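You operate a simulated robot arm through the tools that you are given. There is no shell and no other tool. Be economical: measure what you need, move in short steps, check, and stop when the job is done.

You are at the controls of a simulated robot arm. One attempt, no reset.

JOB
Wind the sock up tight, band the roll and put the reel in the purple tray.
Fine: roller peg in before winding, back after; crank to its stop; fingers off the guide roller.
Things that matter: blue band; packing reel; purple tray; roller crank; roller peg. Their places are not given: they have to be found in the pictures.

The check looks at the end state, three seconds after you hand in, the way a careful person would. Anything else that was tipped, shoved, dropped, spilled or broken makes it a failure.

ROBOT AND FRAMES
A 7-joint arm with a two-finger parallel gripper, fixed in place. Base frame: the origin is at the foot of the arm, x ahead of it, y to its left, z up. Readings come in mm, rad, newtons and seconds.
Its first joint turns from -2.897 to 2.897 rad. Payload 4.4 kg.
Tool frame: the origin (TCP) lies between the finger pads and is the grasp point; the fingertips stand 23 mm ahead of it; z points along the fingers, y is the line along which they close. The gripper opens to 94 mm. The fingers are 38 mm wide and 10 mm thick; the gripper's body (54 by 96 mm) begins 39 mm behind the TCP.
Orientation is told as [roll, pitch, yaw] about the base's x, y, z axes, in that order, counted from this pose: with the fingers straight down and closing along the base's y, the tool's x points along the base's -x, its y along +y and its z along -z.

CONTROLS
- The arm moves only by the tool move_arm. Its argument "increments" is one flat list of numbers, 7 for each row, row after row: the shift along the base's x, y, z in mm, then the turn, a rotation vector about the base's x, y, z in rad, then the gripper command, from -1 (shut) to 1 (fully open), values between in proportion. In form: [dx, dy, dz, ax, ay, az, fingers, dx, dy, dz, ax, ay, az, fingers, ...]. A call has 1 to 10 rows; each row shifts and turns the commanded pose from where the row before left it. Each row takes 0.2 s and may step no farther than 50 mm and 0.15 rad from the row before; otherwise, or with a gripper value out of range, the whole call is refused. A pose out of reach is approached as far as the arm can. The call stops where the force on the tool passes 90 N (or 10 N more than at its start, if that is more) or the arm is blocked; 0.2 s more then pass. Each finger travels about 72 mm/s and halts on what it meets, pressing with about 44 N; the grip force reading is that of the motor and also rises with nothing between the fingers. The clock runs only during rows and for 0.2 s after the last one: add rows that do not move to give the fingers time. The reply holds the time, the measured pose of the TCP, the force on the tool along the base axes, the opening and the grip force, in the units named above and with some noise, with the torque about the TCP (base axes, N m) and any sound that the robot's microphone picked up.
- Cameras (640 x 400 px; columns grow to the right, rows downward): "scene" is fixed at [221.4, -650.8, 1463.2]; the picture's right is [0.90, -0.44, 0.00], its down [-0.14, -0.29, -0.95] and it looks along [0.42, 0.85, -0.32] (base axes); focal length 350 px, centre (320, 200). "wrist" rides on the gripper at [86, 16, -74] in the tool frame; the picture's right is [-0.18, 0.98, 0.00], its down [-0.58, -0.11, -0.81] and it looks along [-0.79, -0.15, 0.59] (tool axes); focal length 243 px, centre (320, 200).
- snapshot(camera): a new picture of that camera. No time passes.
- measure_at(camera, pixels): for up to 12 pixels [column, row] of the newest picture of that camera ("zoom" is the newest enlarged one), the place [x, y, z] in the base frame of the surface seen there, good to about 3 mm. No time passes.
- close_up(camera, box): a new picture of the part [left, top, right, bottom] of that camera's present view, enlarged. No time passes.
- hand_in(): hands the job in; it is judged then, once.

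Go step by step. Measure first, check grasps and placings, and put right what went wrong. The budget is 80 turns and 34 pictures, counting those below and the enlarged ones. Unless the task says otherwise, let go and move clear before handing in, and close with one line.

The tools are called after "Emit:" as a command line: name --argument value ..., lists and objects as JSON in quotes. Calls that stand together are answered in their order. move_arm: Moves the arm, as the interface text tells. Its arguments: {"type":"object","properties":{"increments":{"type":"array","items":{"type":"number"}}},"required":["increments"]} The other tools are called the same way: snapshot (camera) takes a picture; measure_at (camera, pixels) gives the place of the surface under pixels of a picture; close_up (camera, box) takes an enlarged picture of a part of a camera's view; hand_in () hands the job in.

At the start:

```text
time_s: 0.0
tool_pos: [617.6, 389.3, 1174.9]
tool_rot: [-0.001, 0.001, 0.0]
force: [0.0, 0.3, -0.3]
wrist_torque: [0.0, 0.01, -0.02]
gripper_width: 94.2
grip_force: 0.1
```

scene: 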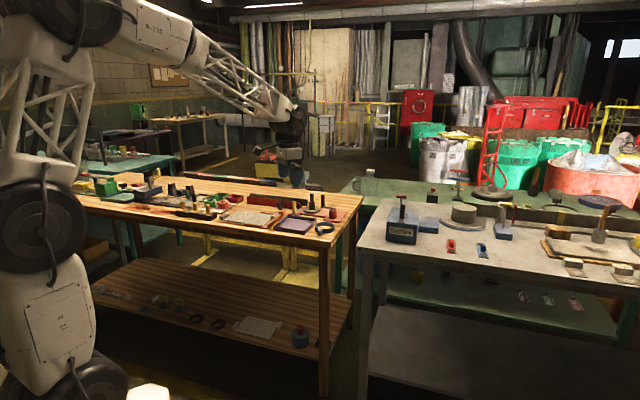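
wrist: 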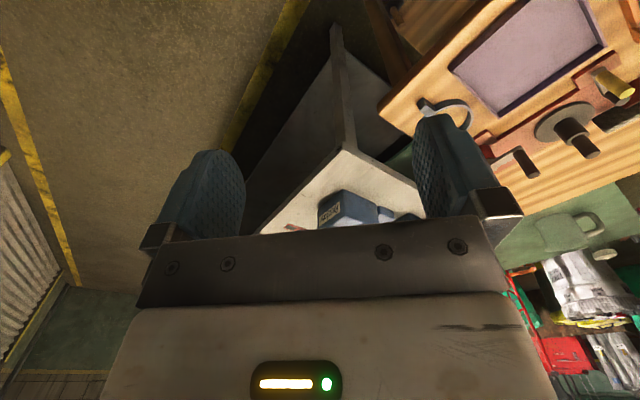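

The scene shows a wooden bench (pixels about 80-360 by 170-240) with a purple tray near (297,224) and small devices. I'll enlarge that region.

Emit:
close_up --camera "scene" --box '[200, 170, 360, 250]'

Emit:
close_up --camera "scene" --box '[70, 160, 230, 260]'

```text
4.00 times, centred on (280, 210) of scene
```

zoom: 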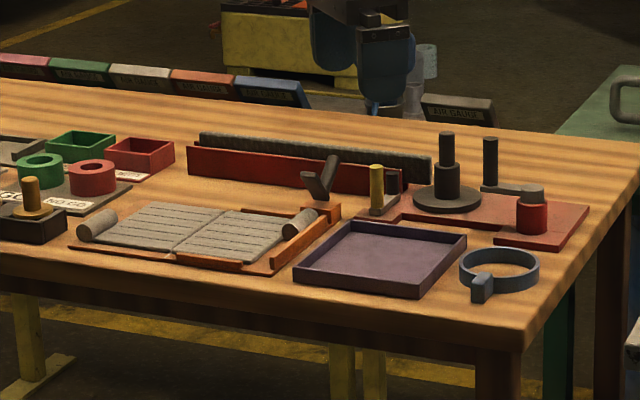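

```text
4.00 times, centred on (150, 210) of scene
```

zoom: 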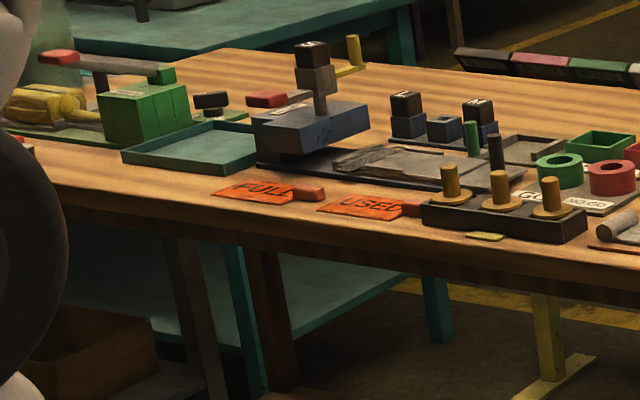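

The first enlargement shows a long grey strip behind a red wall, a reel on a red base, a yellow peg, a blue band ring and the purple tray; the second shows other apparatus. I'll measure key points.

Emit:
snapshot --camera "scene"

Emit:
measure_at --camera "scene" --pixels '[[295, 224], [325, 228], [311.5, 204], [322.5, 204], [332.7, 219], [294, 212], [278, 212], [255, 207], [262, 232], [333, 250], [240, 190], [320, 238]]'

Emit:
measure_at --camera "scene" --pixels '[[150, 194], [147, 172], [158, 170], [175, 199], [172, 192], [188, 195], [194, 195], [196, 212], [137, 215], [162, 212], [118, 197], [90, 174]]'

```text
29 pictures are left
```

scene: 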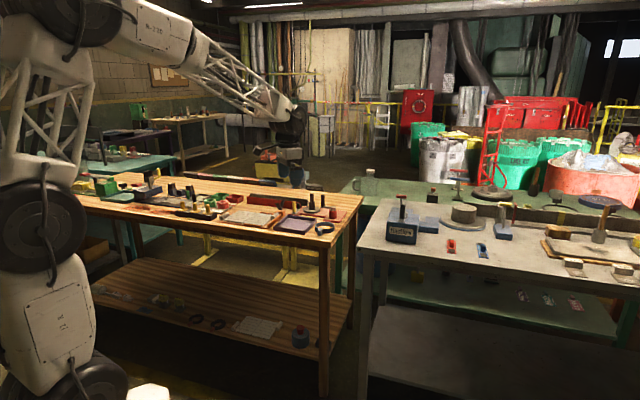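

```text
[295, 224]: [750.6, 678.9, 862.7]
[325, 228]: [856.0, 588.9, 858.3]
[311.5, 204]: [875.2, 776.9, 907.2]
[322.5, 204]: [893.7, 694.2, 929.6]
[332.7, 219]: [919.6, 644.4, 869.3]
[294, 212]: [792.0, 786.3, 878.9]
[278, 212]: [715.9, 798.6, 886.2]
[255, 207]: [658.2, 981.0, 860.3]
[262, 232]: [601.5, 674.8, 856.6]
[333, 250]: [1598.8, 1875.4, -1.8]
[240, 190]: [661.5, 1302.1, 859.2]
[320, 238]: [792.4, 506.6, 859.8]
```

```text
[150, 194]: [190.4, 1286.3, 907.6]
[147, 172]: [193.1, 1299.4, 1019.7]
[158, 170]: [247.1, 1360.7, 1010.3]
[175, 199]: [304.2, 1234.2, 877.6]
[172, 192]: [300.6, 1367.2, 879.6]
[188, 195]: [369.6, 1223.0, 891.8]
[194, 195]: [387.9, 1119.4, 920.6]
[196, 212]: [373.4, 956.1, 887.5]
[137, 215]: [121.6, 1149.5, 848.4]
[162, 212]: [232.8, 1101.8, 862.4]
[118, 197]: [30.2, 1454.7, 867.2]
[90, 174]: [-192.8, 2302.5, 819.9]
```

The tray measures near 1000 mm from the base axis, at the edge of reach, so I should check the grey bench and other surfaces too.

Emit:
close_up --camera "scene" --box '[360, 170, 520, 270]'

Emit:
close_up --camera "scene" --box '[500, 180, 640, 290]'

Emit:
measure_at --camera "scene" --pixels '[[402, 228], [463, 212], [502, 230], [450, 246], [481, 250], [402, 200], [575, 240], [597, 225], [360, 270], [240, 330], [430, 222], [575, 270]]'

```text
4.00 times, centred on (440, 220) of scene
```

zoom: 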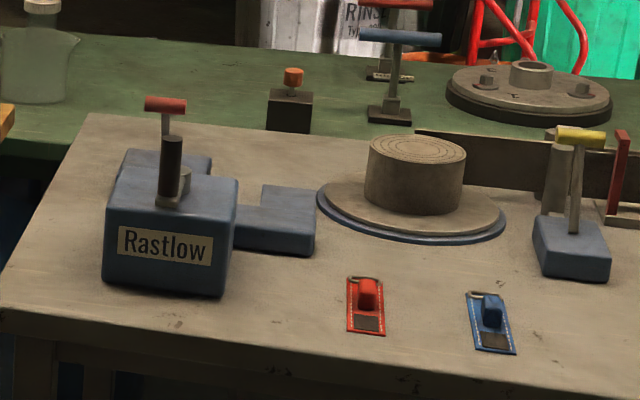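

```text
3.64 times, centred on (570, 235) of scene
```

zoom: 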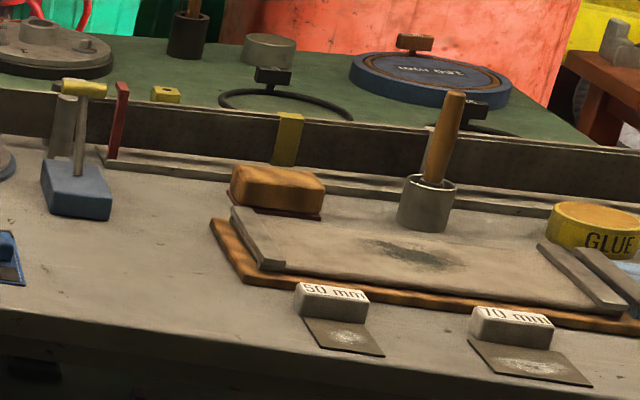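

```text
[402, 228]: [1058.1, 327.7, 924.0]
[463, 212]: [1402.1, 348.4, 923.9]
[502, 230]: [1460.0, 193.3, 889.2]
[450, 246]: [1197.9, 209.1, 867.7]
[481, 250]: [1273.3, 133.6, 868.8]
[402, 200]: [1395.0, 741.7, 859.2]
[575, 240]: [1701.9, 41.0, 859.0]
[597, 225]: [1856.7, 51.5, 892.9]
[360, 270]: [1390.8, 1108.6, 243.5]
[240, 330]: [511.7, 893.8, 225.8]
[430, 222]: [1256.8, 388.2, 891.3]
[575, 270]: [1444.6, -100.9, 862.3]
```

The grey bench is well out of reach, so the job is on the wooden bench. I'll turn the wrist about z to look over the bench toward the tray area.

Emit:
move_arm --increments '[0, 0, 0, 0, 0, 0.15, 1, 0, 0, 0, 0, 0, 0.15, 1, 0, 0, 0, 0, 0, 0.15, 1, 0, 0, 0, 0, 0, 0.15, 1, 0, 0, 0, 0, 0, 0.15, 1, 0, 0, 0, 0, 0, 0.15, 1, 0, 0, 0, 0, 0, 0.15, 1]'

Emit:
snapshot --camera "wrist"

```text
time_s: 1.6
tool_pos: [618.5, 389.3, 1176.5]
tool_rot: [0.0, 0.0, 1.052]
force: [-0.3, -0.1, 0.4]
wrist_torque: [0.02, 0.02, -0.02]
gripper_width: 94.5
grip_force: 0.1
```

```text
26 pictures are left
```

wrist: 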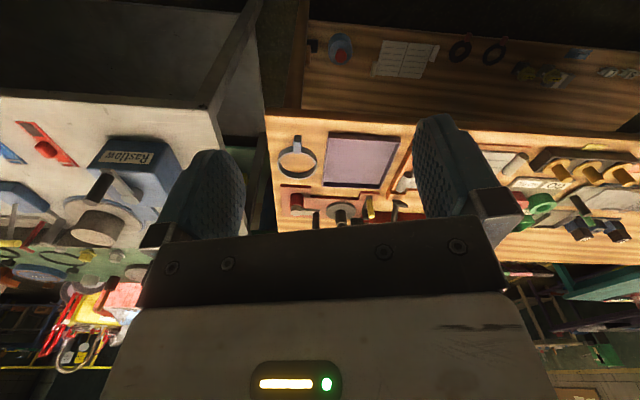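

The wrist view is upside-down; the bench area is visible at (300,150). I'll move over it and tilt the camera more downwards for a good look.

Emit:
move_arm --increments '[5, 25, 20, -0.13, 0.0746, 0, 1, 5, 25, 20, -0.13, 0.0746, 0, 1, 5, 25, 20, -0.13, 0.0746, 0, 1, 5, 25, 20, 0, 0, 0, 1, 5, 25, 20, 0, 0, 0, 1, 0, 0, 0, 0, 0, 0, 1]'

Emit:
snapshot --camera "wrist"

```text
time_s: 3.0
tool_pos: [642.2, 514.0, 1272.8]
tool_rot: [0.0, 0.45, 1.051]
force: [0.1, 0.3, -0.3]
wrist_torque: [0.02, -0.01, 0.02]
gripper_width: 94.1
grip_force: 0.0
```

```text
25 pictures are left
```

wrist: 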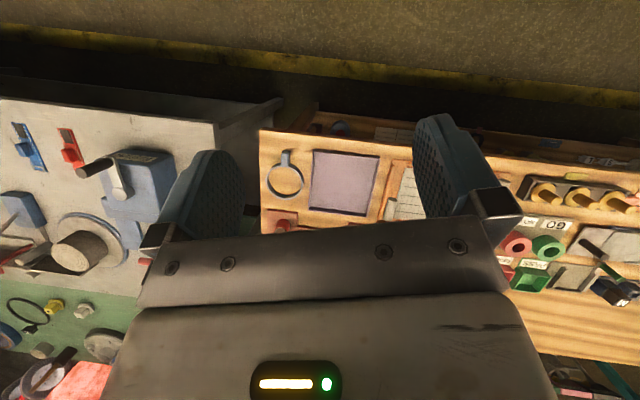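

The hand hides the red apparatus; I'll undo the tilt and move forward so that it shows between the fingers.

Emit:
move_arm --increments '[20, 20, -15, 0.13, -0.0746, 0, 1, 20, 20, -15, 0.13, -0.0746, 0, 1, 20, 20, -15, 0.13, -0.0746, 0, 1, 20, 20, 0, 0, 0, 0, 1, 20, 10, 0, 0, 0, 0, 1, 0, 0, 0, 0, 0, 0, 1]'

Emit:
snapshot --camera "wrist"

```text
time_s: 4.4
tool_pos: [742.7, 603.2, 1229.5]
tool_rot: [-0.001, 0.0, 1.05]
force: [-0.4, 0.1, 0.0]
wrist_torque: [0.0, -0.01, 0.02]
gripper_width: 94.2
grip_force: 0.0
```

```text
24 pictures are left
```

wrist: 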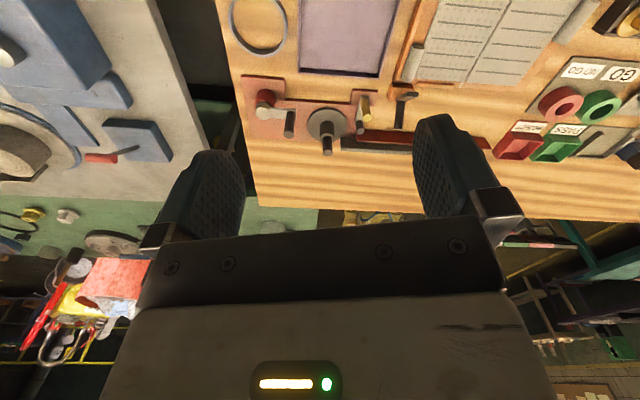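

The red base with the reel disc is visible around (330,120). I'll enlarge that part.

Emit:
close_up --camera "wrist" --box '[220, 60, 440, 180]'

Emit:
close_up --camera "wrist" --box '[380, 0, 640, 162]'

Emit:
close_up --camera "scene" --box '[240, 190, 350, 250]'

```text
2.91 times, centred on (330, 120) of wrist
```

zoom: 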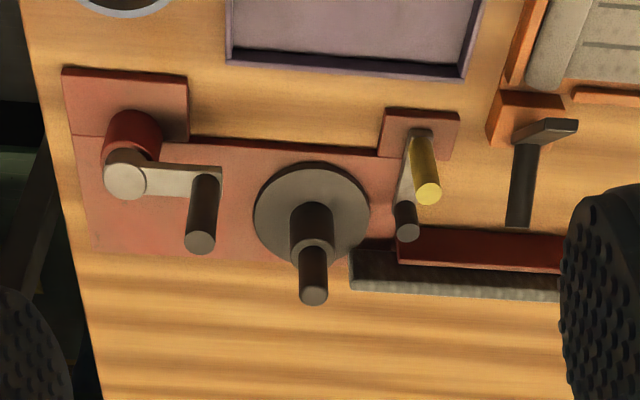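

```text
2.46 times, centred on (510, 81) of wrist
```

zoom: 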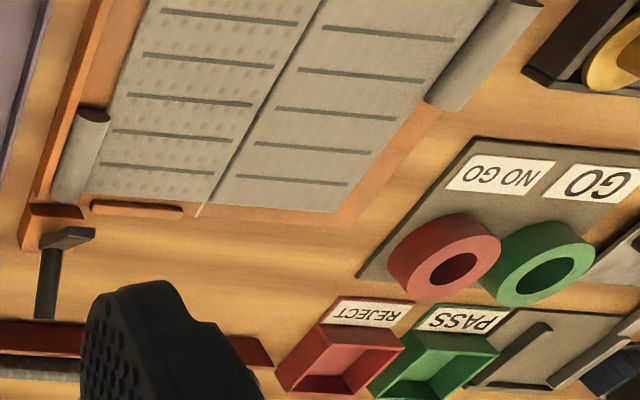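

```text
5.82 times, centred on (295, 220) of scene
```

zoom: 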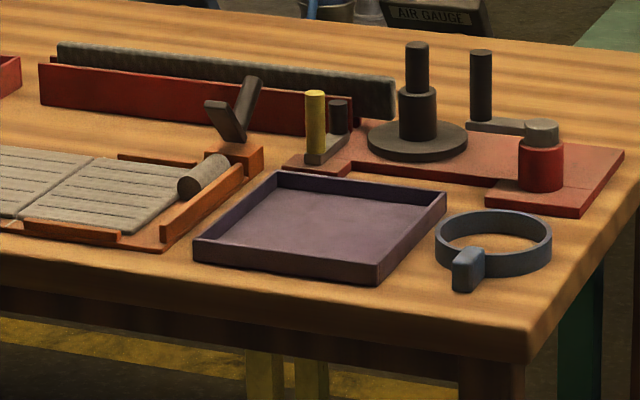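

The machine is now clear: a crank with red hub at left, reel in the middle, a yellow peg plus dark guide roller on a grey arm at right, and the sock in a red trough. Measuring those points.

Emit:
measure_at --camera "wrist" --pixels '[[367, 125.5], [363.6, 107], [359.5, 139], [358.5, 124], [327.9, 161.4], [309.5, 133], [345.3, 132], [326.5, 117.5], [263, 121.5], [288.7, 143], [291, 124], [279, 121.5]]'

Emit:
measure_at --camera "wrist" --pixels '[[353.5, 98.5], [376, 100], [373, 113.5], [343, 155.5], [358, 142], [250, 107], [252, 90], [283, 110], [325, 78], [230, 10], [262, 5], [300, 120]]'

Emit:
measure_at --camera "zoom" --pixels '[[315, 95], [338, 105], [417, 45], [405, 92], [481, 55], [541, 125], [540, 170], [500, 125], [60, 48], [390, 85], [468, 255], [495, 213]]'

```text
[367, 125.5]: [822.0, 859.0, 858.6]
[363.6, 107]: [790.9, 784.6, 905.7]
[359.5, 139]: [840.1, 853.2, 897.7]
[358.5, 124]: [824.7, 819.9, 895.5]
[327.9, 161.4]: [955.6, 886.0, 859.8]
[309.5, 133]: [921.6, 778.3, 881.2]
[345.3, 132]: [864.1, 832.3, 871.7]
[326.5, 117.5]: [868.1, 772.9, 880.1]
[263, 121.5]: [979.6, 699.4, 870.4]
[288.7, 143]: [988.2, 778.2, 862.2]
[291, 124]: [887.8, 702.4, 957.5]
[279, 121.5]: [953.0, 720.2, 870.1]
```

```text
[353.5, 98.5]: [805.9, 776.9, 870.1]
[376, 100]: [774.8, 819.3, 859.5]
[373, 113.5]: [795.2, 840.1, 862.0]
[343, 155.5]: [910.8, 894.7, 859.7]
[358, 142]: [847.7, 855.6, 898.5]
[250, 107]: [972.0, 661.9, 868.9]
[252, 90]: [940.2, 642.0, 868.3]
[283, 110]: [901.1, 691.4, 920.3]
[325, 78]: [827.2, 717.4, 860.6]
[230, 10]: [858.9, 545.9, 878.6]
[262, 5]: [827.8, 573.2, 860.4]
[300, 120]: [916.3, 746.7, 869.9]
```

```text
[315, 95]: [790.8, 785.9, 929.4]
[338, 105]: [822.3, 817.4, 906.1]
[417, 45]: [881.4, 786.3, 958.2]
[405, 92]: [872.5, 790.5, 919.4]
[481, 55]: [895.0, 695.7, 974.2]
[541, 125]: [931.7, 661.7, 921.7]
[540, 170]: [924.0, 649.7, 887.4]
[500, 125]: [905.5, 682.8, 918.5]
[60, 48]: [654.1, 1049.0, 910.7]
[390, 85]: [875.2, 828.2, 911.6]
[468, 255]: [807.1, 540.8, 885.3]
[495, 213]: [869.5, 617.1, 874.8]
```

The machine lies at 45°: crank hub near (930,660), handle (895,697), reel (882,787), yellow peg (791,785), guide roller (823,817). Now I test the reach out to there at a safe height.

Emit:
move_arm --increments '[30, 20, 0, 0, 0, 0, 1, 30, 20, 0, 0, 0, 0, 1, 30, 20, 0, 0, 0, 0, 1, 30, 20, 0, 0, 0, 0, 1, 20, 10, 0, 0, 0, 0, 1, 0, 0, 0, 0, 0, 0, 1, 0, 0, 0, 0, 0, 0, 1]'

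```text
time_s: 6.0
tool_pos: [881.5, 693.4, 1229.8]
tool_rot: [0.0, 0.001, 1.05]
force: [-1.0, -0.5, -0.4]
wrist_torque: [0.01, -0.01, 0.04]
gripper_width: 94.3
grip_force: 0.1
```

Reach is fine here (r=1121). Now move toward the yellow peg, aligned to the machine at yaw 0.785, stopping short and above it for a look.

Emit:
move_arm --increments '[-35, 7, 0, 0, 0, -0.132, 0.2, -35, 7, 0, 0, 0, -0.133, 0.2, -35, 7, -35, 0, 0, 0, 0.2, -35, 7, -35, 0, 0, 0, 0.2, -11, 1, -40, 0, 0, 0, 0, 0, 0, 0, 0, 0, 0, 0, 0, 0, 0, 0, 0, 0, 0]'

Emit:
snapshot --camera "wrist"

```text
time_s: 7.6
tool_pos: [730.3, 721.7, 1119.3]
tool_rot: [0.0, 0.0, 0.785]
force: [0.0, 0.5, -0.7]
wrist_torque: [0.01, 0.01, 0.05]
gripper_width: 47.0
grip_force: 0.1
```

```text
20 pictures are left
```

wrist: 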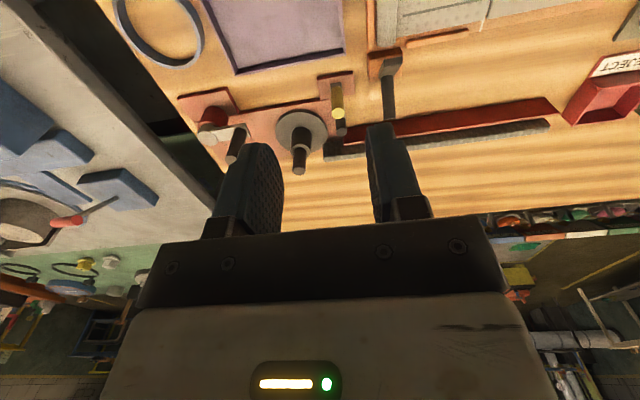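

The peg appears at (338,100) with the roller behind it. Enlarge for exact geometry.

Emit:
close_up --camera "wrist" --box '[240, 60, 400, 160]'

Emit:
measure_at --camera "zoom" --pixels '[[395, 215], [393, 150], [392, 265], [390, 240], [240, 440], [240, 300], [240, 250], [150, 260], [320, 260], [240, 210], [350, 350], [420, 260]]'

```text
4.00 times, centred on (320, 110) of wrist
```

zoom: 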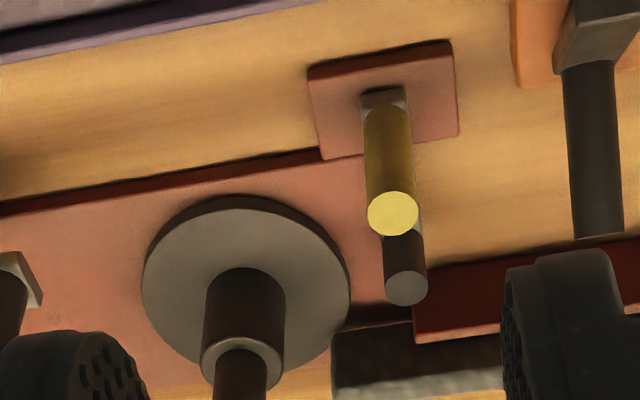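

```text
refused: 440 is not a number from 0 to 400
```

Emit:
measure_at --camera "zoom" --pixels '[[392, 213], [385, 130], [405, 288], [372, 99], [243, 352], [240, 390], [245, 235], [150, 290], [345, 290], [335, 390], [345, 340], [440, 335]]'

```text
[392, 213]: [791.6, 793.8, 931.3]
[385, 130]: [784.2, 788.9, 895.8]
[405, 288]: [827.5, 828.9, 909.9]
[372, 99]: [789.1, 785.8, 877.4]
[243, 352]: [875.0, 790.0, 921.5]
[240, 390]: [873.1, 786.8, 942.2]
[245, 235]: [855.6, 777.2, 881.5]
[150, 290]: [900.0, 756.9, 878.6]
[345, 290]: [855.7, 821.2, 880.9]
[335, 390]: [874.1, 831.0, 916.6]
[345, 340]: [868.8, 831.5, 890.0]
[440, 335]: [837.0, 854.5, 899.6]
```

Peg axis is about (790,790) with top at 931; guide roller (826,824). I go above the peg and down to grip it, keeping clear of the roller.

Emit:
move_arm --increments '[30, 34, 0, 0, 0, 0, 0, 29.7, 34.3, -30, 0, 0, 0, 0, 0, 0, -45, 0, 0, 0, 0, 0, 0, -45, 0, 0, 0, 0, 0, 0, -40, 0, 0, 0, 0, 0, 0, -20, 0, 0, 0, 0, 0, 0, -14, 0, 0, 0, 0, 0, 0, 0, 0, 0, 0, 0]'

Emit:
close_up --camera "wrist" --box '[200, 60, 440, 210]'

```text
refused: row 2 steps farther than a row can; nothing moved
```

```text
2.67 times, centred on (320, 135) of wrist
```

zoom: 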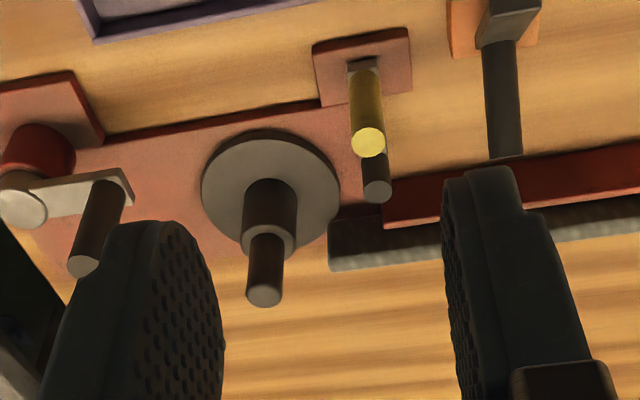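

The step was too long; I resend in smaller steps (nothing moved).

Emit:
move_arm --increments '[30, 34, 0, 0, 0, 0, 0, 29.7, 34.3, 0, 0, 0, 0, 0, 0, 0, -45, 0, 0, 0, 0, 0, 0, -45, 0, 0, 0, 0, 0, 0, -40, 0, 0, 0, 0, 0, 0, -30, 0, 0, 0, 0, 0, 0, -20, 0, 0, 0, 0, 0, 0, 0, 0, 0, 0, 0]'

Emit:
close_up --camera "wrist" --box '[160, 0, 480, 200]'

```text
time_s: 9.4
tool_pos: [787.1, 792.7, 938.8]
tool_rot: [0.0, -0.001, 0.786]
force: [0.2, -0.3, 1.3]
wrist_torque: [-0.02, 0.04, -0.01]
gripper_width: 47.2
grip_force: 0.1
```

```text
2.00 times, centred on (320, 100) of wrist
```

zoom: 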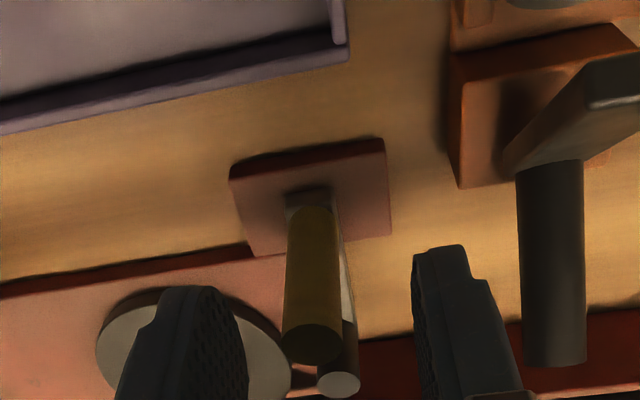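

The peg sits between the fingers. Lower a bit and close on it.

Emit:
move_arm --increments '[1.5, -1.5, -13, 0, 0, 0, 0, 0, 0, 0, 0, 0, 0, -1, 0, 0, 0, 0, 0, 0, -1, 0, 0, 0, 0, 0, 0, -1]'

```text
time_s: 10.4
tool_pos: [790.5, 790.9, 926.1]
tool_rot: [0.0, 0.001, 0.788]
force: [-15.2, 16.6, 1.9]
wrist_torque: [0.25, 0.11, 0.07]
gripper_width: 15.1
grip_force: 44.4
```

Gripped at 15 mm width, with a sideways force of about 22 N along (-x,+y). I relieve that a little and push in the +v direction (x and y both up) in small steps.

Emit:
move_arm --increments '[-1.5, 1.5, 0, 0, 0, 0, -1, 3, 3, 0, 0, 0, 0, -1, 3, 3, 0, 0, 0, 0, -1, 3, 3, 0, 0, 0, 0, -1]'

```text
time_s: 11.4
tool_pos: [800.5, 800.8, 928.2]
tool_rot: [0.0, 0.001, 0.785]
force: [-0.2, 0.1, 9.5]
wrist_torque: [-0.13, 0.1, 0.01]
gripper_width: 15.3
grip_force: 45.3
```

It moved about 13 mm freely. Continue.

Emit:
move_arm --increments '[4, 4, 0, 0, 0, 0, -1, 4, 4, 0, 0, 0, 0, -1, 4, 4, 0, 0, 0, 0, -1]'

Emit:
close_up --camera "wrist" --box '[160, 0, 480, 200]'

```text
time_s: 12.2
tool_pos: [810.9, 813.6, 925.6]
tool_rot: [0.0, 0.002, 0.785]
force: [-19.6, -20.5, -0.7]
wrist_torque: [0.25, -0.23, -0.02]
gripper_width: 15.2
grip_force: 45.1
```

```text
2.00 times, centred on (320, 100) of wrist
```

zoom: 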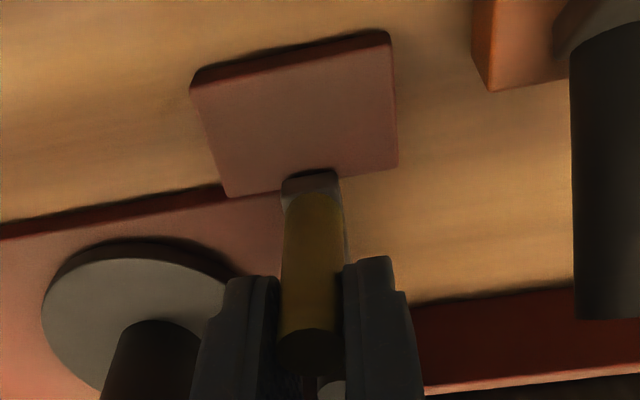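

The slide has moved about 32 mm and resists with 28 N, likely the stop. I press 2 mm more to confirm.

Emit:
move_arm --increments '[1.5, 1.5, 0, 0, 0, 0, -1, 0, 0, 0, 0, 0, 0, -1]'

```text
time_s: 12.8
tool_pos: [814.2, 814.4, 925.2]
tool_rot: [0.001, 0.003, 0.786]
force: [-33.2, -29.3, -4.1]
wrist_torque: [-0.31, 0.32, -0.02]
gripper_width: 15.5
grip_force: 44.9
```

Firm stop. Relax the push, open the fingers and rise.

Emit:
move_arm --increments '[-1.5, -1.5, 0, 0, 0, 0, -1, 0, 0, 0, 0, 0, 0, -0.2, 0, 0, 0, 0, 0, 0, -0.2, 0, 0, 40, 0, 0, 0, -0.2, 0, 0, 50, 0, 0, 0, -0.2, -30, -30, 30, 0, 0, 0, 0.1, -30, -30, 0, 0, 0, 0, 0.1, 0, 0, 0, 0, 0, 0, 0.1]'

Emit:
close_up --camera "wrist" --box '[160, 50, 480, 250]'

```text
refused: row 6 steps farther than a row can; nothing moved
```

```text
2.00 times, centred on (320, 150) of wrist
```

zoom: 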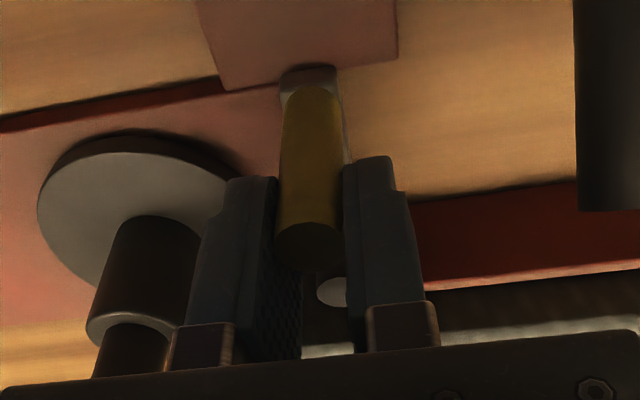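

Row 6 was slightly too long; resend with smaller moves.

Emit:
move_arm --increments '[-1.5, -1.5, 0, 0, 0, 0, -1, 0, 0, 0, 0, 0, 0, -0.2, 0, 0, 0, 0, 0, 0, -0.2, 0, 0, 40, 0, 0, 0, -0.2, 0, 0, 45, 0, 0, 0, -0.2, 0, 0, 40, 0, 0, 0, 0, -20, -25, 0, 0, 0, 0, 0, -10, -25, 0, 0, 0, 0, 0, 0, 0, 0, 0, 0, 0, 0]'

Emit:
snapshot --camera "wrist"

```text
time_s: 14.8
tool_pos: [781.7, 763.5, 1049.9]
tool_rot: [0.001, 0.001, 0.786]
force: [0.1, -0.2, 0.8]
wrist_torque: [0.0, -0.03, 0.0]
gripper_width: 47.1
grip_force: 0.1
```

```text
14 pictures are left
```

wrist: 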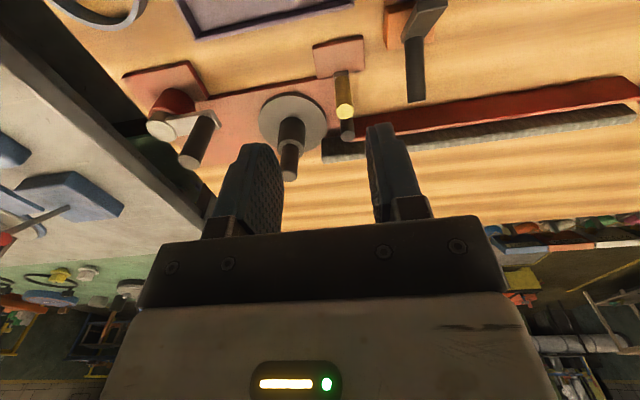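

The peg is now in. Measure the peg, roller, crank handle and hub from this view.

Emit:
measure_at --camera "wrist" --pixels '[[345, 111], [348, 131], [189, 161], [201, 135], [160, 130], [183, 124], [289, 174], [291, 147], [330, 140], [170, 100], [301, 132], [290, 100]]'

```text
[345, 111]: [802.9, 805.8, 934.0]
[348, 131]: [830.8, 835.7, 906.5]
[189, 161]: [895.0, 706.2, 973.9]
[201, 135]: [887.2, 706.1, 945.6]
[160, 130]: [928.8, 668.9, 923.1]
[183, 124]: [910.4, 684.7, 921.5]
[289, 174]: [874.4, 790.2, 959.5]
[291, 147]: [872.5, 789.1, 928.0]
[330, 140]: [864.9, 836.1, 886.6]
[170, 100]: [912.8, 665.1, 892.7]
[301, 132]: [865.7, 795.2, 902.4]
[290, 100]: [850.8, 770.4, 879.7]
```

The readings suggest the peg moved about 17 mm. I check with one enlarged view whether it is fully in.

Emit:
close_up --camera "wrist" --box '[290, 25, 410, 100]'

Emit:
measure_at --camera "wrist" --pixels '[[318, 49], [361, 39], [365, 66], [322, 76], [341, 72], [345, 107], [342, 80], [347, 135], [345, 140], [348, 121], [355, 132], [370, 132]]'

```text
5.33 times, centred on (350, 62) of wrist
```

zoom: 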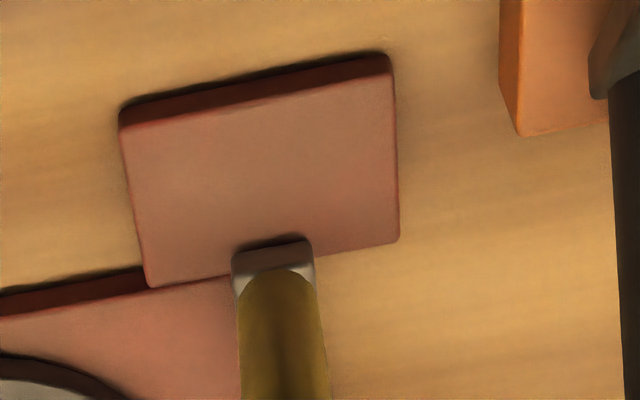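

```text
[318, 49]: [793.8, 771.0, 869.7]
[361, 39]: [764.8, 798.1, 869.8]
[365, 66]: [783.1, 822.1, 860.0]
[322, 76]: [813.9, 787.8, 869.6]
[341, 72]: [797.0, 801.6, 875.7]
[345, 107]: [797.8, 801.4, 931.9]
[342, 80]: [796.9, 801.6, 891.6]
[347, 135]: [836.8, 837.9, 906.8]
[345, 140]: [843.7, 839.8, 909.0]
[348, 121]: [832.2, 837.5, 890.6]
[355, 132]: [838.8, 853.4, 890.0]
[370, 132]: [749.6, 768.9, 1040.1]
```

The peg moved about 18 mm to its stop with the arm end at the tile edge; good. Now the crank: handle axis ≈ (894,702), hub ≈ (930,667), radius 50. Move above the handle and descend.

Emit:
move_arm --increments '[38, -20, 0, 0, 0, 0, 0, 37, -20, 0, 0, 0, 0, 0, 37.3, -21.5, 0, 0, 0, 0, 0, 0, 0, -35, 0, 0, 0, 0, 0, 0, -35, 0, 0, 0, 0, 0, 0, 0, 0, 0, 0, 0]'

Emit:
close_up --camera "wrist" --box '[160, 20, 480, 220]'

```text
time_s: 16.2
tool_pos: [894.8, 701.5, 980.6]
tool_rot: [0.0, -0.001, 0.785]
force: [0.2, -0.6, -0.5]
wrist_torque: [0.02, 0.04, 0.01]
gripper_width: 47.0
grip_force: 0.0
```

```text
2.00 times, centred on (320, 120) of wrist
```

zoom: 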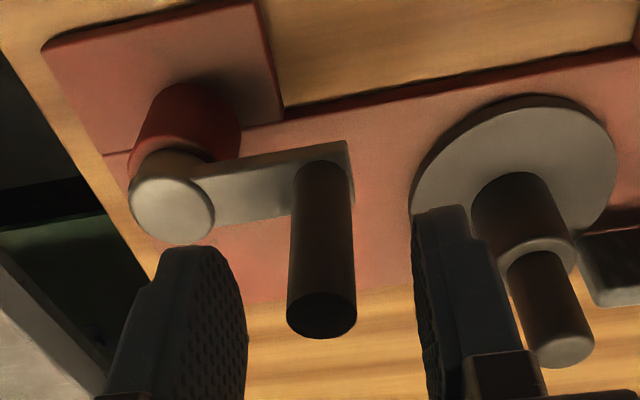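

The handle is between the fingers. Measure hub cap and handle from here to refine the circle.

Emit:
measure_at --camera "zoom" --pixels '[[172, 209], [322, 315], [135, 190], [210, 225], [165, 180], [180, 240], [290, 310], [355, 310], [322, 335], [325, 170]]'

```text
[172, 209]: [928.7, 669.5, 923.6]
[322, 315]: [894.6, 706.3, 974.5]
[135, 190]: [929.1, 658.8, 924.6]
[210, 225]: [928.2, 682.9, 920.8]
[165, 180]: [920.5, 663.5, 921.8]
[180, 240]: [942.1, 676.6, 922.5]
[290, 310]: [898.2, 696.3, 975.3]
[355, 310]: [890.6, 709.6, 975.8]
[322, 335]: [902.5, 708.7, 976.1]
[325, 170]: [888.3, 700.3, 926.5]
```

Hub ≈ (930,670), handle ≈ (895,704). Lower to z 958 and close.

Emit:
move_arm --increments '[0, 2, -22, 0, 0, 0, 0, 0, 0, 0, 0, 0, 0, -1, 0, 0, 0, 0, 0, 0, -1, 0, 0, 0, 0, 0, 0, -1]'

```text
time_s: 17.2
tool_pos: [896.4, 703.3, 958.5]
tool_rot: [-0.001, -0.001, 0.785]
force: [25.2, -17.1, 3.6]
wrist_torque: [0.3, -0.54, 0.02]
gripper_width: 17.9
grip_force: 45.3
```

Gripped (18 mm) with about 30 N toward +u, so the handle sits slightly inward; I relieve it and try 30° clockwise.

Emit:
move_arm --increments '[1.5, -1.5, 0, 0, 0, 0, -1, 5, 4.2, 0, 0, 0, 0, -1, 5, 3.6, 0, 0, 0, 0, -1, 11.58, 4.79, 0, 0, 0, 0, -1]'

```text
time_s: 18.2
tool_pos: [915.1, 716.2, 957.9]
tool_rot: [-0.001, -0.001, 0.787]
force: [-8.7, 4.3, 2.3]
wrist_torque: [0.03, 0.01, -0.32]
gripper_width: 17.8
grip_force: 44.9
```

Turns easily clockwise. Continue.

Emit:
move_arm --increments '[12.42, 1.64, 0, 0, 0, 0, -1, 12.42, -1.64, 0, 0, 0, 0, -1, 11.58, -4.79, 0, 0, 0, 0, -1]'

Emit:
close_up --camera "wrist" --box '[120, 0, 520, 250]'

```text
time_s: 19.0
tool_pos: [955.9, 708.9, 959.5]
tool_rot: [-0.001, 0.001, 0.784]
force: [11.4, 17.7, -11.6]
wrist_torque: [0.8, -0.89, 0.05]
gripper_width: 17.9
grip_force: 44.2
```

```text
1.60 times, centred on (320, 125) of wrist
```

zoom: 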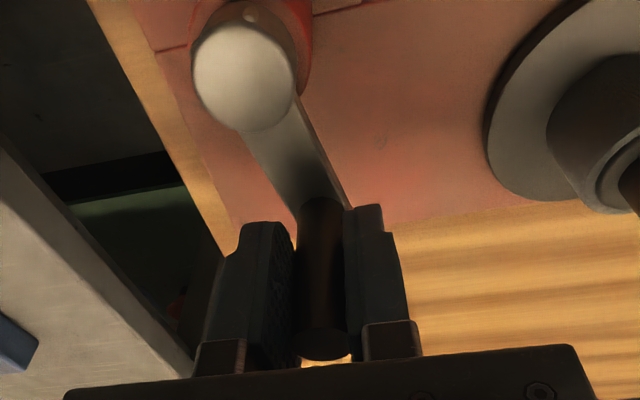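

The crank has turned about 75° and the grip is sound; refined centre (931.5,668.5), radius 49. Continue clockwise.

Emit:
move_arm --increments '[11.3, -4, 0, 0, 0, 0, -1, 7.8, -10.1, 0, 0, 0, 0, -1, 4.9, -11.8, 0, 0, 0, 0, -1, 1.7, -12.7, 0, 0, 0, 0, -1]'

```text
time_s: 20.0
tool_pos: [978.9, 671.9, 959.3]
tool_rot: [-0.002, 0.001, 0.783]
force: [-1.0, 7.1, -9.5]
wrist_torque: [0.0, 0.04, -0.34]
gripper_width: 17.8
grip_force: 44.9
```

Good, small forces. Continue another 120° clockwise.

Emit:
move_arm --increments '[-1.7, -12.7, 0, 0, 0, 0, -1, -4.9, -11.8, 0, 0, 0, 0, -1, -7.8, -10.1, 0, 0, 0, 0, -1, -10.1, -7.8, 0, 0, 0, 0, -1, -11.8, -4.9, 0, 0, 0, 0, -1, -12.7, -1.7, 0, 0, 0, 0, -1, -12.7, 1.7, 0, 0, 0, 0, -1, -11.8, 4.9, 0, 0, 0, 0, -1]'

```text
time_s: 21.2
tool_pos: [950.6, 617.1, 959.5]
tool_rot: [-0.004, 0.002, 0.779]
force: [8.4, -18.8, 0.4]
wrist_torque: [-0.73, 0.71, -0.14]
gripper_width: 17.8
grip_force: 45.1
stopped in row 6: the force on the tool passed its limit at 93 N (the readings are from after the stop); the commanded pose is now the measured one
```

It stopped with 93 N near θ≈-70°. I look at both the wrist and the scene to see whether that is the end stop or a binding.

Emit:
snapshot --camera "wrist"

Emit:
close_up --camera "scene" --box '[240, 185, 350, 254]'

```text
10 pictures are left
```

wrist: 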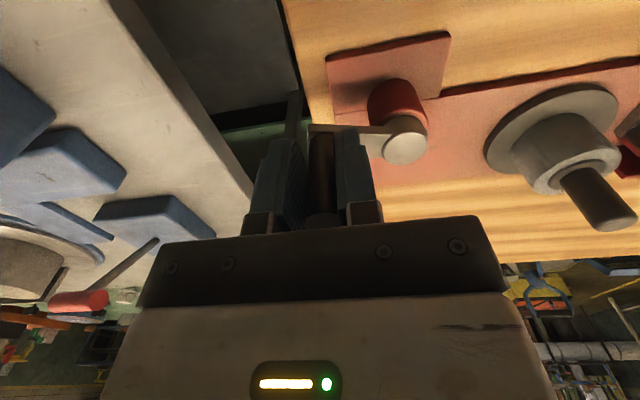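

```text
5.80 times, centred on (295, 220) of scene
```

zoom: 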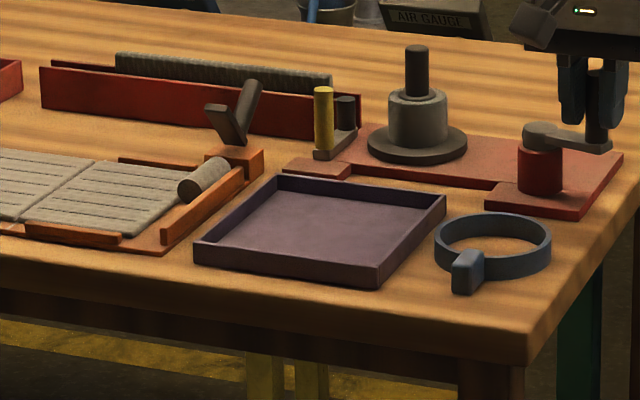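

The sock is being wound (roll fatter, strip shorter), and the crank arm now points along +u, about 180° turned, while my fingers slid ~22 mm along the handle. I measure the hub/arm end and then regrip to test for the stop.

Emit:
measure_at --camera "wrist" --pixels '[[405, 147], [390, 131], [316, 131], [322, 145], [322, 160], [318, 220], [372, 130], [560, 165], [527, 180], [600, 200]]'

Emit:
measure_at --camera "zoom" --pixels '[[120, 60], [325, 80], [330, 100], [60, 62], [417, 95], [390, 120], [447, 120], [322, 95], [345, 105], [540, 130], [595, 145], [370, 140]]'

```text
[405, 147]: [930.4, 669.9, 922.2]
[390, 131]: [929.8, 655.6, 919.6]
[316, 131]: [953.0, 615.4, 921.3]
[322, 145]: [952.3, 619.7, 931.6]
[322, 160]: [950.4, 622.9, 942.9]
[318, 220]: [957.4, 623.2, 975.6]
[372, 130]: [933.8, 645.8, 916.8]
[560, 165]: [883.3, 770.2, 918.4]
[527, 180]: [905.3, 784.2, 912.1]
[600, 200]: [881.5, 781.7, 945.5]
```

```text
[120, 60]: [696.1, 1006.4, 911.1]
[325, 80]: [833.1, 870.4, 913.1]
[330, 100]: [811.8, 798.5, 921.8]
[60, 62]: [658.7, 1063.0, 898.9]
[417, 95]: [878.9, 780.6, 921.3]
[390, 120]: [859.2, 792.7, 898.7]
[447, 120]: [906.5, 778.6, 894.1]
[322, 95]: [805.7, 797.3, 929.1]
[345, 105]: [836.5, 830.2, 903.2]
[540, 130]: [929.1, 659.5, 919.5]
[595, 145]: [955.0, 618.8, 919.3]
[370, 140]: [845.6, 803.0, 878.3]
```

The handle is now near (957,624), about 195° turned, with ~190 mm of sock left in the trough. I open, recentre on the handle, regrip, and push clockwise gently.

Emit:
move_arm --increments '[0, 0, 0, 0, 0, 0, -0.3, 0, 0, 0, 0, 0, 0, -0.3, 5.5, 6.5, 0, 0, 0, 0, -0.3, 0, 0, 0, 0, 0, 0, -1, 0, 0, 0, 0, 0, 0, -1]'

```text
time_s: 22.4
tool_pos: [954.3, 622.6, 960.0]
tool_rot: [-0.003, 0.0, 0.78]
force: [20.4, -33.6, -4.5]
wrist_torque: [0.19, -0.19, -0.15]
gripper_width: 17.7
grip_force: 45.1
```

Regripped, with force toward +u again (~39 N). I relieve it and push 5 mm clockwise.

Emit:
move_arm --increments '[1.8, -2.4, 0, 0, 0, 0, -1, -4.3, -2.5, 0, 0, 0, 0, -1, 0, 0, 0, 0, 0, 0, -1]'

```text
time_s: 23.2
tool_pos: [951.7, 621.9, 960.1]
tool_rot: [-0.003, 0.0, 0.779]
force: [8.9, -4.9, -2.7]
wrist_torque: [0.42, -0.25, -0.34]
gripper_width: 17.7
grip_force: 45.0
```

Little resistance now, so it is not the stop. Continue in small arcs with a slightly larger radius (~51).

Emit:
move_arm --increments '[-5.5, -2.3, 0, 0, 0, 0, -1, -5.4, -1.8, 0, 0, 0, 0, -1, -6.7, -0.6, 0, 0, 0, 0, -1, -6.7, 0, 0, 0, 0, 0, -1]'

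```text
time_s: 24.2
tool_pos: [928.7, 613.4, 960.0]
tool_rot: [-0.003, 0.0, 0.778]
force: [8.8, -35.1, -0.2]
wrist_torque: [-0.06, 0.1, -0.58]
gripper_width: 17.9
grip_force: 45.3
```

The data fit a centre (932.5,667.6) with R 49.5, with the fingers creeping a few mm ahead along the handle because the crank has some load. Continue slower, with finer rows.

Emit:
move_arm --increments '[-6, -1, 0, 0, 0, 0, -1, -6.1, 0, 0, 0, 0, 0, -1, -6, 2, 0, 0, 0, 0, -1, -6, 2.9, 0, 0, 0, 0, -1, -4.9, 4, 0, 0, 0, 0, -1, -4.3, 4.9, 0, 0, 0, 0, -1, -3.8, 5.3, 0, 0, 0, 0, -1, -3.1, 5.9, 0, 0, 0, 0, -1]'

```text
time_s: 26.0
tool_pos: [887.7, 640.7, 960.2]
tool_rot: [-0.003, 0.0, 0.781]
force: [0.9, -7.7, -3.0]
wrist_torque: [0.38, -0.1, -0.42]
gripper_width: 17.9
grip_force: 45.2
```

Smooth. Continue from about -150° round to 135° (a full turn).

Emit:
move_arm --increments '[-1.7, 6.6, 0, 0, 0, 0, -1, -1.2, 6.7, 0, 0, 0, 0, -1, -1, 6.4, 0, 0, 0, 0, -1, -0.7, 6.4, 0, 0, 0, 0, -1, 0.6, 6.4, 0, 0, 0, 0, -1, 1.1, 6.4, 0, 0, 0, 0, -1, 2, 6.1, 0, 0, 0, 0, -1, 2.9, 5.9, 0, 0, 0, 0, -1, 3.7, 5.3, 0, 0, 0, 0, -1, 4.2, 4.9, 0, 0, 0, 0, -1]'

```text
time_s: 28.2
tool_pos: [897.0, 702.5, 959.1]
tool_rot: [-0.002, 0.0, 0.781]
force: [-27.0, 14.2, -5.0]
wrist_torque: [0.43, 0.1, -0.42]
gripper_width: 17.9
grip_force: 44.8
```

One full turn done with modest forces. Continue.

Emit:
move_arm --increments '[4.3, 4.8, 0, 0, 0, 0, -1, 5, 4, 0, 0, 0, 0, -1, 5.9, 3, 0, 0, 0, 0, -1, 6.2, 2, 0, 0, 0, 0, -1, 6.4, 1.2, 0, 0, 0, 0, -1, 6.5, 0.5, 0, 0, 0, 0, -1, 6.5, -0.5, 0, 0, 0, 0, -1, 6.4, -1.2, 0, 0, 0, 0, -1, 6.2, -2, 0, 0, 0, 0, -1, 5.9, -3, 0, 0, 0, 0, -1]'

```text
time_s: 29.2
tool_pos: [915.2, 720.0, 960.6]
tool_rot: [-0.001, -0.001, 0.786]
force: [-8.3, 17.2, 0.6]
wrist_torque: [0.42, 0.11, -0.08]
gripper_width: 17.8
grip_force: 45.0
stopped in row 5: the force on the tool passed its limit at 91 N (the readings are from after the stop); the commanded pose is now the measured one
```

Stopped with 91 N near θ≈120° on the second turn. A look at the scene will show how much sock is left and where the crank is.

Emit:
close_up --camera "scene" --box '[240, 185, 350, 254]'

Emit:
measure_at --camera "zoom" --pixels '[[545, 135], [505, 125], [480, 110], [370, 110], [300, 90], [200, 75], [417, 95], [450, 120], [385, 120]]'

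```text
5.80 times, centred on (295, 220) of scene
```

zoom: 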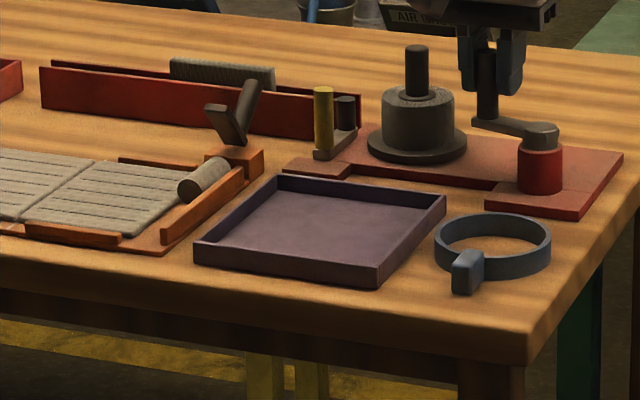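

```text
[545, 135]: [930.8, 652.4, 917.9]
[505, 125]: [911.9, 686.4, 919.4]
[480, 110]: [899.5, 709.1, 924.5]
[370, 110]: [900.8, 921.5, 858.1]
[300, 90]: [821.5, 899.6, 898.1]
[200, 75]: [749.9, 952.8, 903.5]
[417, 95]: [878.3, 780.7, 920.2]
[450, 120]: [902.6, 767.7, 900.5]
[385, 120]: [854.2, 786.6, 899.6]
```

About 95 mm of sock remains and the crank is at θ≈125°, so it isn't the stop: the fingers slipped where the motion ran along the pads. I'll release, rise, turn the hand to yaw 1.57 so the fingers push tangentially, and regrip at about (902.5,710).

Emit:
move_arm --increments '[0, 0, 0, 0, 0, 0, 0, 0, 0, 0, 0, 0, 0, 0, 0, 0, 40, 0, 0, 0, 0, -6, -5, 5, 0, 0, 0.131, 0, -6.7, -5, 0, 0, 0, 0.131, 0, 0, 0, 0, 0, 0, 0.131, 0, 0, 0, 0, 0, 0, 0.131, 0, 0, 0, 0, 0, 0, 0.131, 0, 0, 0, 0, 0, 0, 0.131, 0, 0, 0, 0, 0, 0, 0, 0]'

Emit:
snapshot --camera "wrist"

```text
time_s: 31.4
tool_pos: [902.3, 708.1, 1006.4]
tool_rot: [-0.003, -0.001, 1.571]
force: [-0.2, -0.3, 0.1]
wrist_torque: [0.01, 0.01, 0.02]
gripper_width: 47.2
grip_force: 0.0
```

```text
7 pictures are left
```

wrist: 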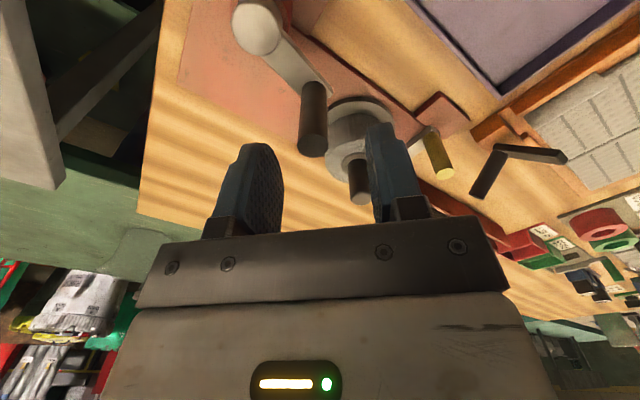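

Emit:
measure_at --camera "wrist" --pixels '[[312, 148], [301, 142], [325, 142], [314, 100], [256, 30], [312, 84], [345, 140], [365, 135], [440, 150], [355, 190]]'

```text
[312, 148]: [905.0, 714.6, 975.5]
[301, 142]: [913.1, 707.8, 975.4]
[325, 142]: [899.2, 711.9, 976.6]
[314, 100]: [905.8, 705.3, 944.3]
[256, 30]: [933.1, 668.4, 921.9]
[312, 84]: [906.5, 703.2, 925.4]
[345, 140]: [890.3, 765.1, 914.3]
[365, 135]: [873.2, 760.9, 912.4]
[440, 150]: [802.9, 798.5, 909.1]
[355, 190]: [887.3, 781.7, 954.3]
```

The handle top is at about (906,712). Descend there and close.

Emit:
move_arm --increments '[3.7, 3, 0, 0, 0, 0, 0, 0, 0, -24, 0, 0, 0, 0, 0, 0, -24, 0, 0, 0, 0, 0, 0, 0, 0, 0, 0, -1, 0, 0, 0, 0, 0, 0, -1, 0, 0, 0, 0, 0, 0, -1]'

```text
time_s: 32.9
tool_pos: [908.4, 712.9, 957.6]
tool_rot: [-0.003, -0.002, 1.569]
force: [-0.3, 2.2, 6.1]
wrist_torque: [-0.06, 0.18, 0.05]
gripper_width: 17.8
grip_force: 44.6
```

Clean grip with near-zero force at θ≈118°. Continue clockwise, letting the hand's yaw follow the crank.

Emit:
move_arm --increments '[5.2, 2.3, 0, 0, 0, 0, -1, 5.5, 1.6, 0, 0, 0, 0, -1, 6.4, 1.2, 0, 0, 0, 0, -1, 6.5, 0.5, 0, 0, 0, 0, -1, 6.5, -0.5, 0, 0, 0, -0.131, -1, 6.4, -1.2, 0, 0, 0, -0.131, -1, 6.2, -2, 0, 0, 0, -0.131, -1, 5.9, -3, 0, 0, 0, -0.131, -1]'

```text
time_s: 34.6
tool_pos: [957.0, 711.3, 957.9]
tool_rot: [-0.003, -0.001, 1.042]
force: [5.3, 6.8, 3.7]
wrist_torque: [0.62, -0.21, 0.1]
gripper_width: 17.7
grip_force: 44.1
```

Very low forces. Continue with the following yaw.

Emit:
move_arm --increments '[5.4, -3.3, 0, 0, 0, -0.131, -1, 5, -4.3, 0, 0, 0, -0.131, -1, 4.3, -5, 0, 0, 0, -0.131, -1, 3.6, -5.4, 0, 0, 0, -0.131, -1, 2.9, -5.9, 0, 0, 0, -0.131, -1, 2.1, -6.2, 0, 0, 0, -0.131, -1, 1.3, -6.4, 0, 0, 0, -0.131, -1, 0.4, -6.5, 0, 0, 0, -0.131, -1, -0.4, -6.5, 0, 0, 0, -0.131, -1, -1.3, -6.4, 0, 0, 0, -0.131, -1]'

```text
time_s: 36.9
tool_pos: [978.9, 655.8, 957.8]
tool_rot: [-0.001, 0.0, -0.266]
force: [10.4, 1.5, 13.5]
wrist_torque: [0.04, -0.1, -0.18]
gripper_width: 18.0
grip_force: 44.8
```

Continue to about -60°; total then ≈ 555°.

Emit:
move_arm --increments '[-2.1, -6.2, 0, 0, 0, -0.131, -1, -2.9, -5.9, 0, 0, 0, -0.131, -1, -3.6, -5.4, 0, 0, 0, -0.131, -1, -4.3, -5, 0, 0, 0, -0.131, -1, -5, -4.3, 0, 0, 0, -0.131, -1, -5.4, -3.6, 0, 0, 0, -0.131, -1]'

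```text
time_s: 38.0
tool_pos: [966.2, 635.1, 956.7]
tool_rot: [0.01, -0.001, -0.837]
force: [46.6, 40.3, -10.8]
wrist_torque: [-0.26, 0.17, 0.01]
gripper_width: 17.6
grip_force: 44.9
stopped in row 5: the force on the tool passed its limit at 94 N (the readings are from after the stop); the commanded pose is now the measured one
```

A firm 60+ N opposing force at θ≈-45°, i.e. exactly 540° from the start: that's the stop. I relax, release and rise, then look at the scene.

Emit:
move_arm --increments '[2, 2, 0, 0, 0, 0, -1, 0, 0, 0, 0, 0, 0, 0, 0, 0, 0, 0, 0, 0, 0, 0, 0, 40, 0, 0, 0, 0, 0, 0, 45, 0, 0, 0, 0, -25, 0, 0, 0, 0, 0.15, 0, -25, 5, 0, 0, 0, 0.15, 0, -25, 10, 0, 0, 0, 0.15, 0, -25, 10, 0, 0, 0, 0.15, 0]'

Emit:
close_up --camera "scene" --box '[250, 188, 346, 248]'

```text
time_s: 40.0
tool_pos: [867.3, 657.2, 1040.0]
tool_rot: [0.006, -0.001, -0.236]
force: [0.4, 0.3, 0.0]
wrist_torque: [0.02, 0.0, -0.02]
gripper_width: 46.9
grip_force: 0.1
```

```text
6.67 times, centred on (298, 218) of scene
```

zoom: 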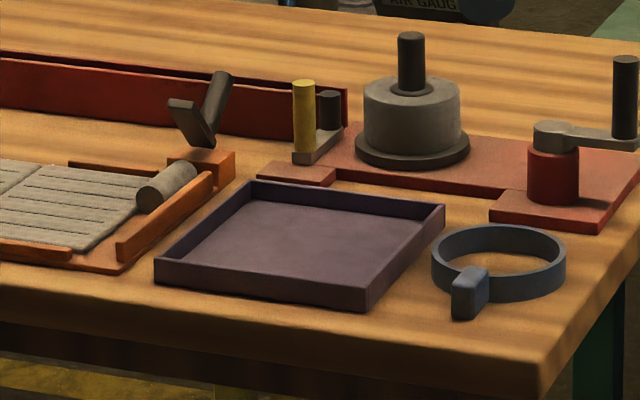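

The sock is fully wound. Now measure peg, roll, band, and tray for the next steps.

Emit:
measure_at --camera "zoom" --pixels '[[304, 85], [304, 130], [411, 38], [364, 110], [461, 110], [412, 130], [474, 272], [467, 300], [437, 235], [560, 235], [502, 228], [500, 283]]'

Emit:
measure_at --camera "zoom" --pixels '[[247, 183], [445, 207], [368, 285], [156, 262], [260, 210], [420, 225], [360, 290], [190, 260], [300, 240], [411, 78], [355, 150], [468, 150]]'

```text
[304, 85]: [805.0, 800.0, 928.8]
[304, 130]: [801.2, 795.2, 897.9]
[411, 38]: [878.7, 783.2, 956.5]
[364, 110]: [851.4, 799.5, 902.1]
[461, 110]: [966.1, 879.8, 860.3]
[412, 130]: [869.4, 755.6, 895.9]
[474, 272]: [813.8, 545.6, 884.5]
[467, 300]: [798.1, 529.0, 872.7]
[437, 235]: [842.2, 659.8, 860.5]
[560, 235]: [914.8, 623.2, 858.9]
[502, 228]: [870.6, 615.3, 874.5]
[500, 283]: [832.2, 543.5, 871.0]
```

```text
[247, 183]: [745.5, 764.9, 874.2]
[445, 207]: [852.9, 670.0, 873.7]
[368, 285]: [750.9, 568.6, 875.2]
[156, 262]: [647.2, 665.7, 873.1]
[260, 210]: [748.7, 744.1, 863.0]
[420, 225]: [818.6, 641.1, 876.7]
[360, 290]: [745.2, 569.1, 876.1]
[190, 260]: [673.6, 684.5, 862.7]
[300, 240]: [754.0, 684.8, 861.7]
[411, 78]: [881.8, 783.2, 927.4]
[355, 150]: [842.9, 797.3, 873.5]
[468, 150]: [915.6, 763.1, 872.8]
```

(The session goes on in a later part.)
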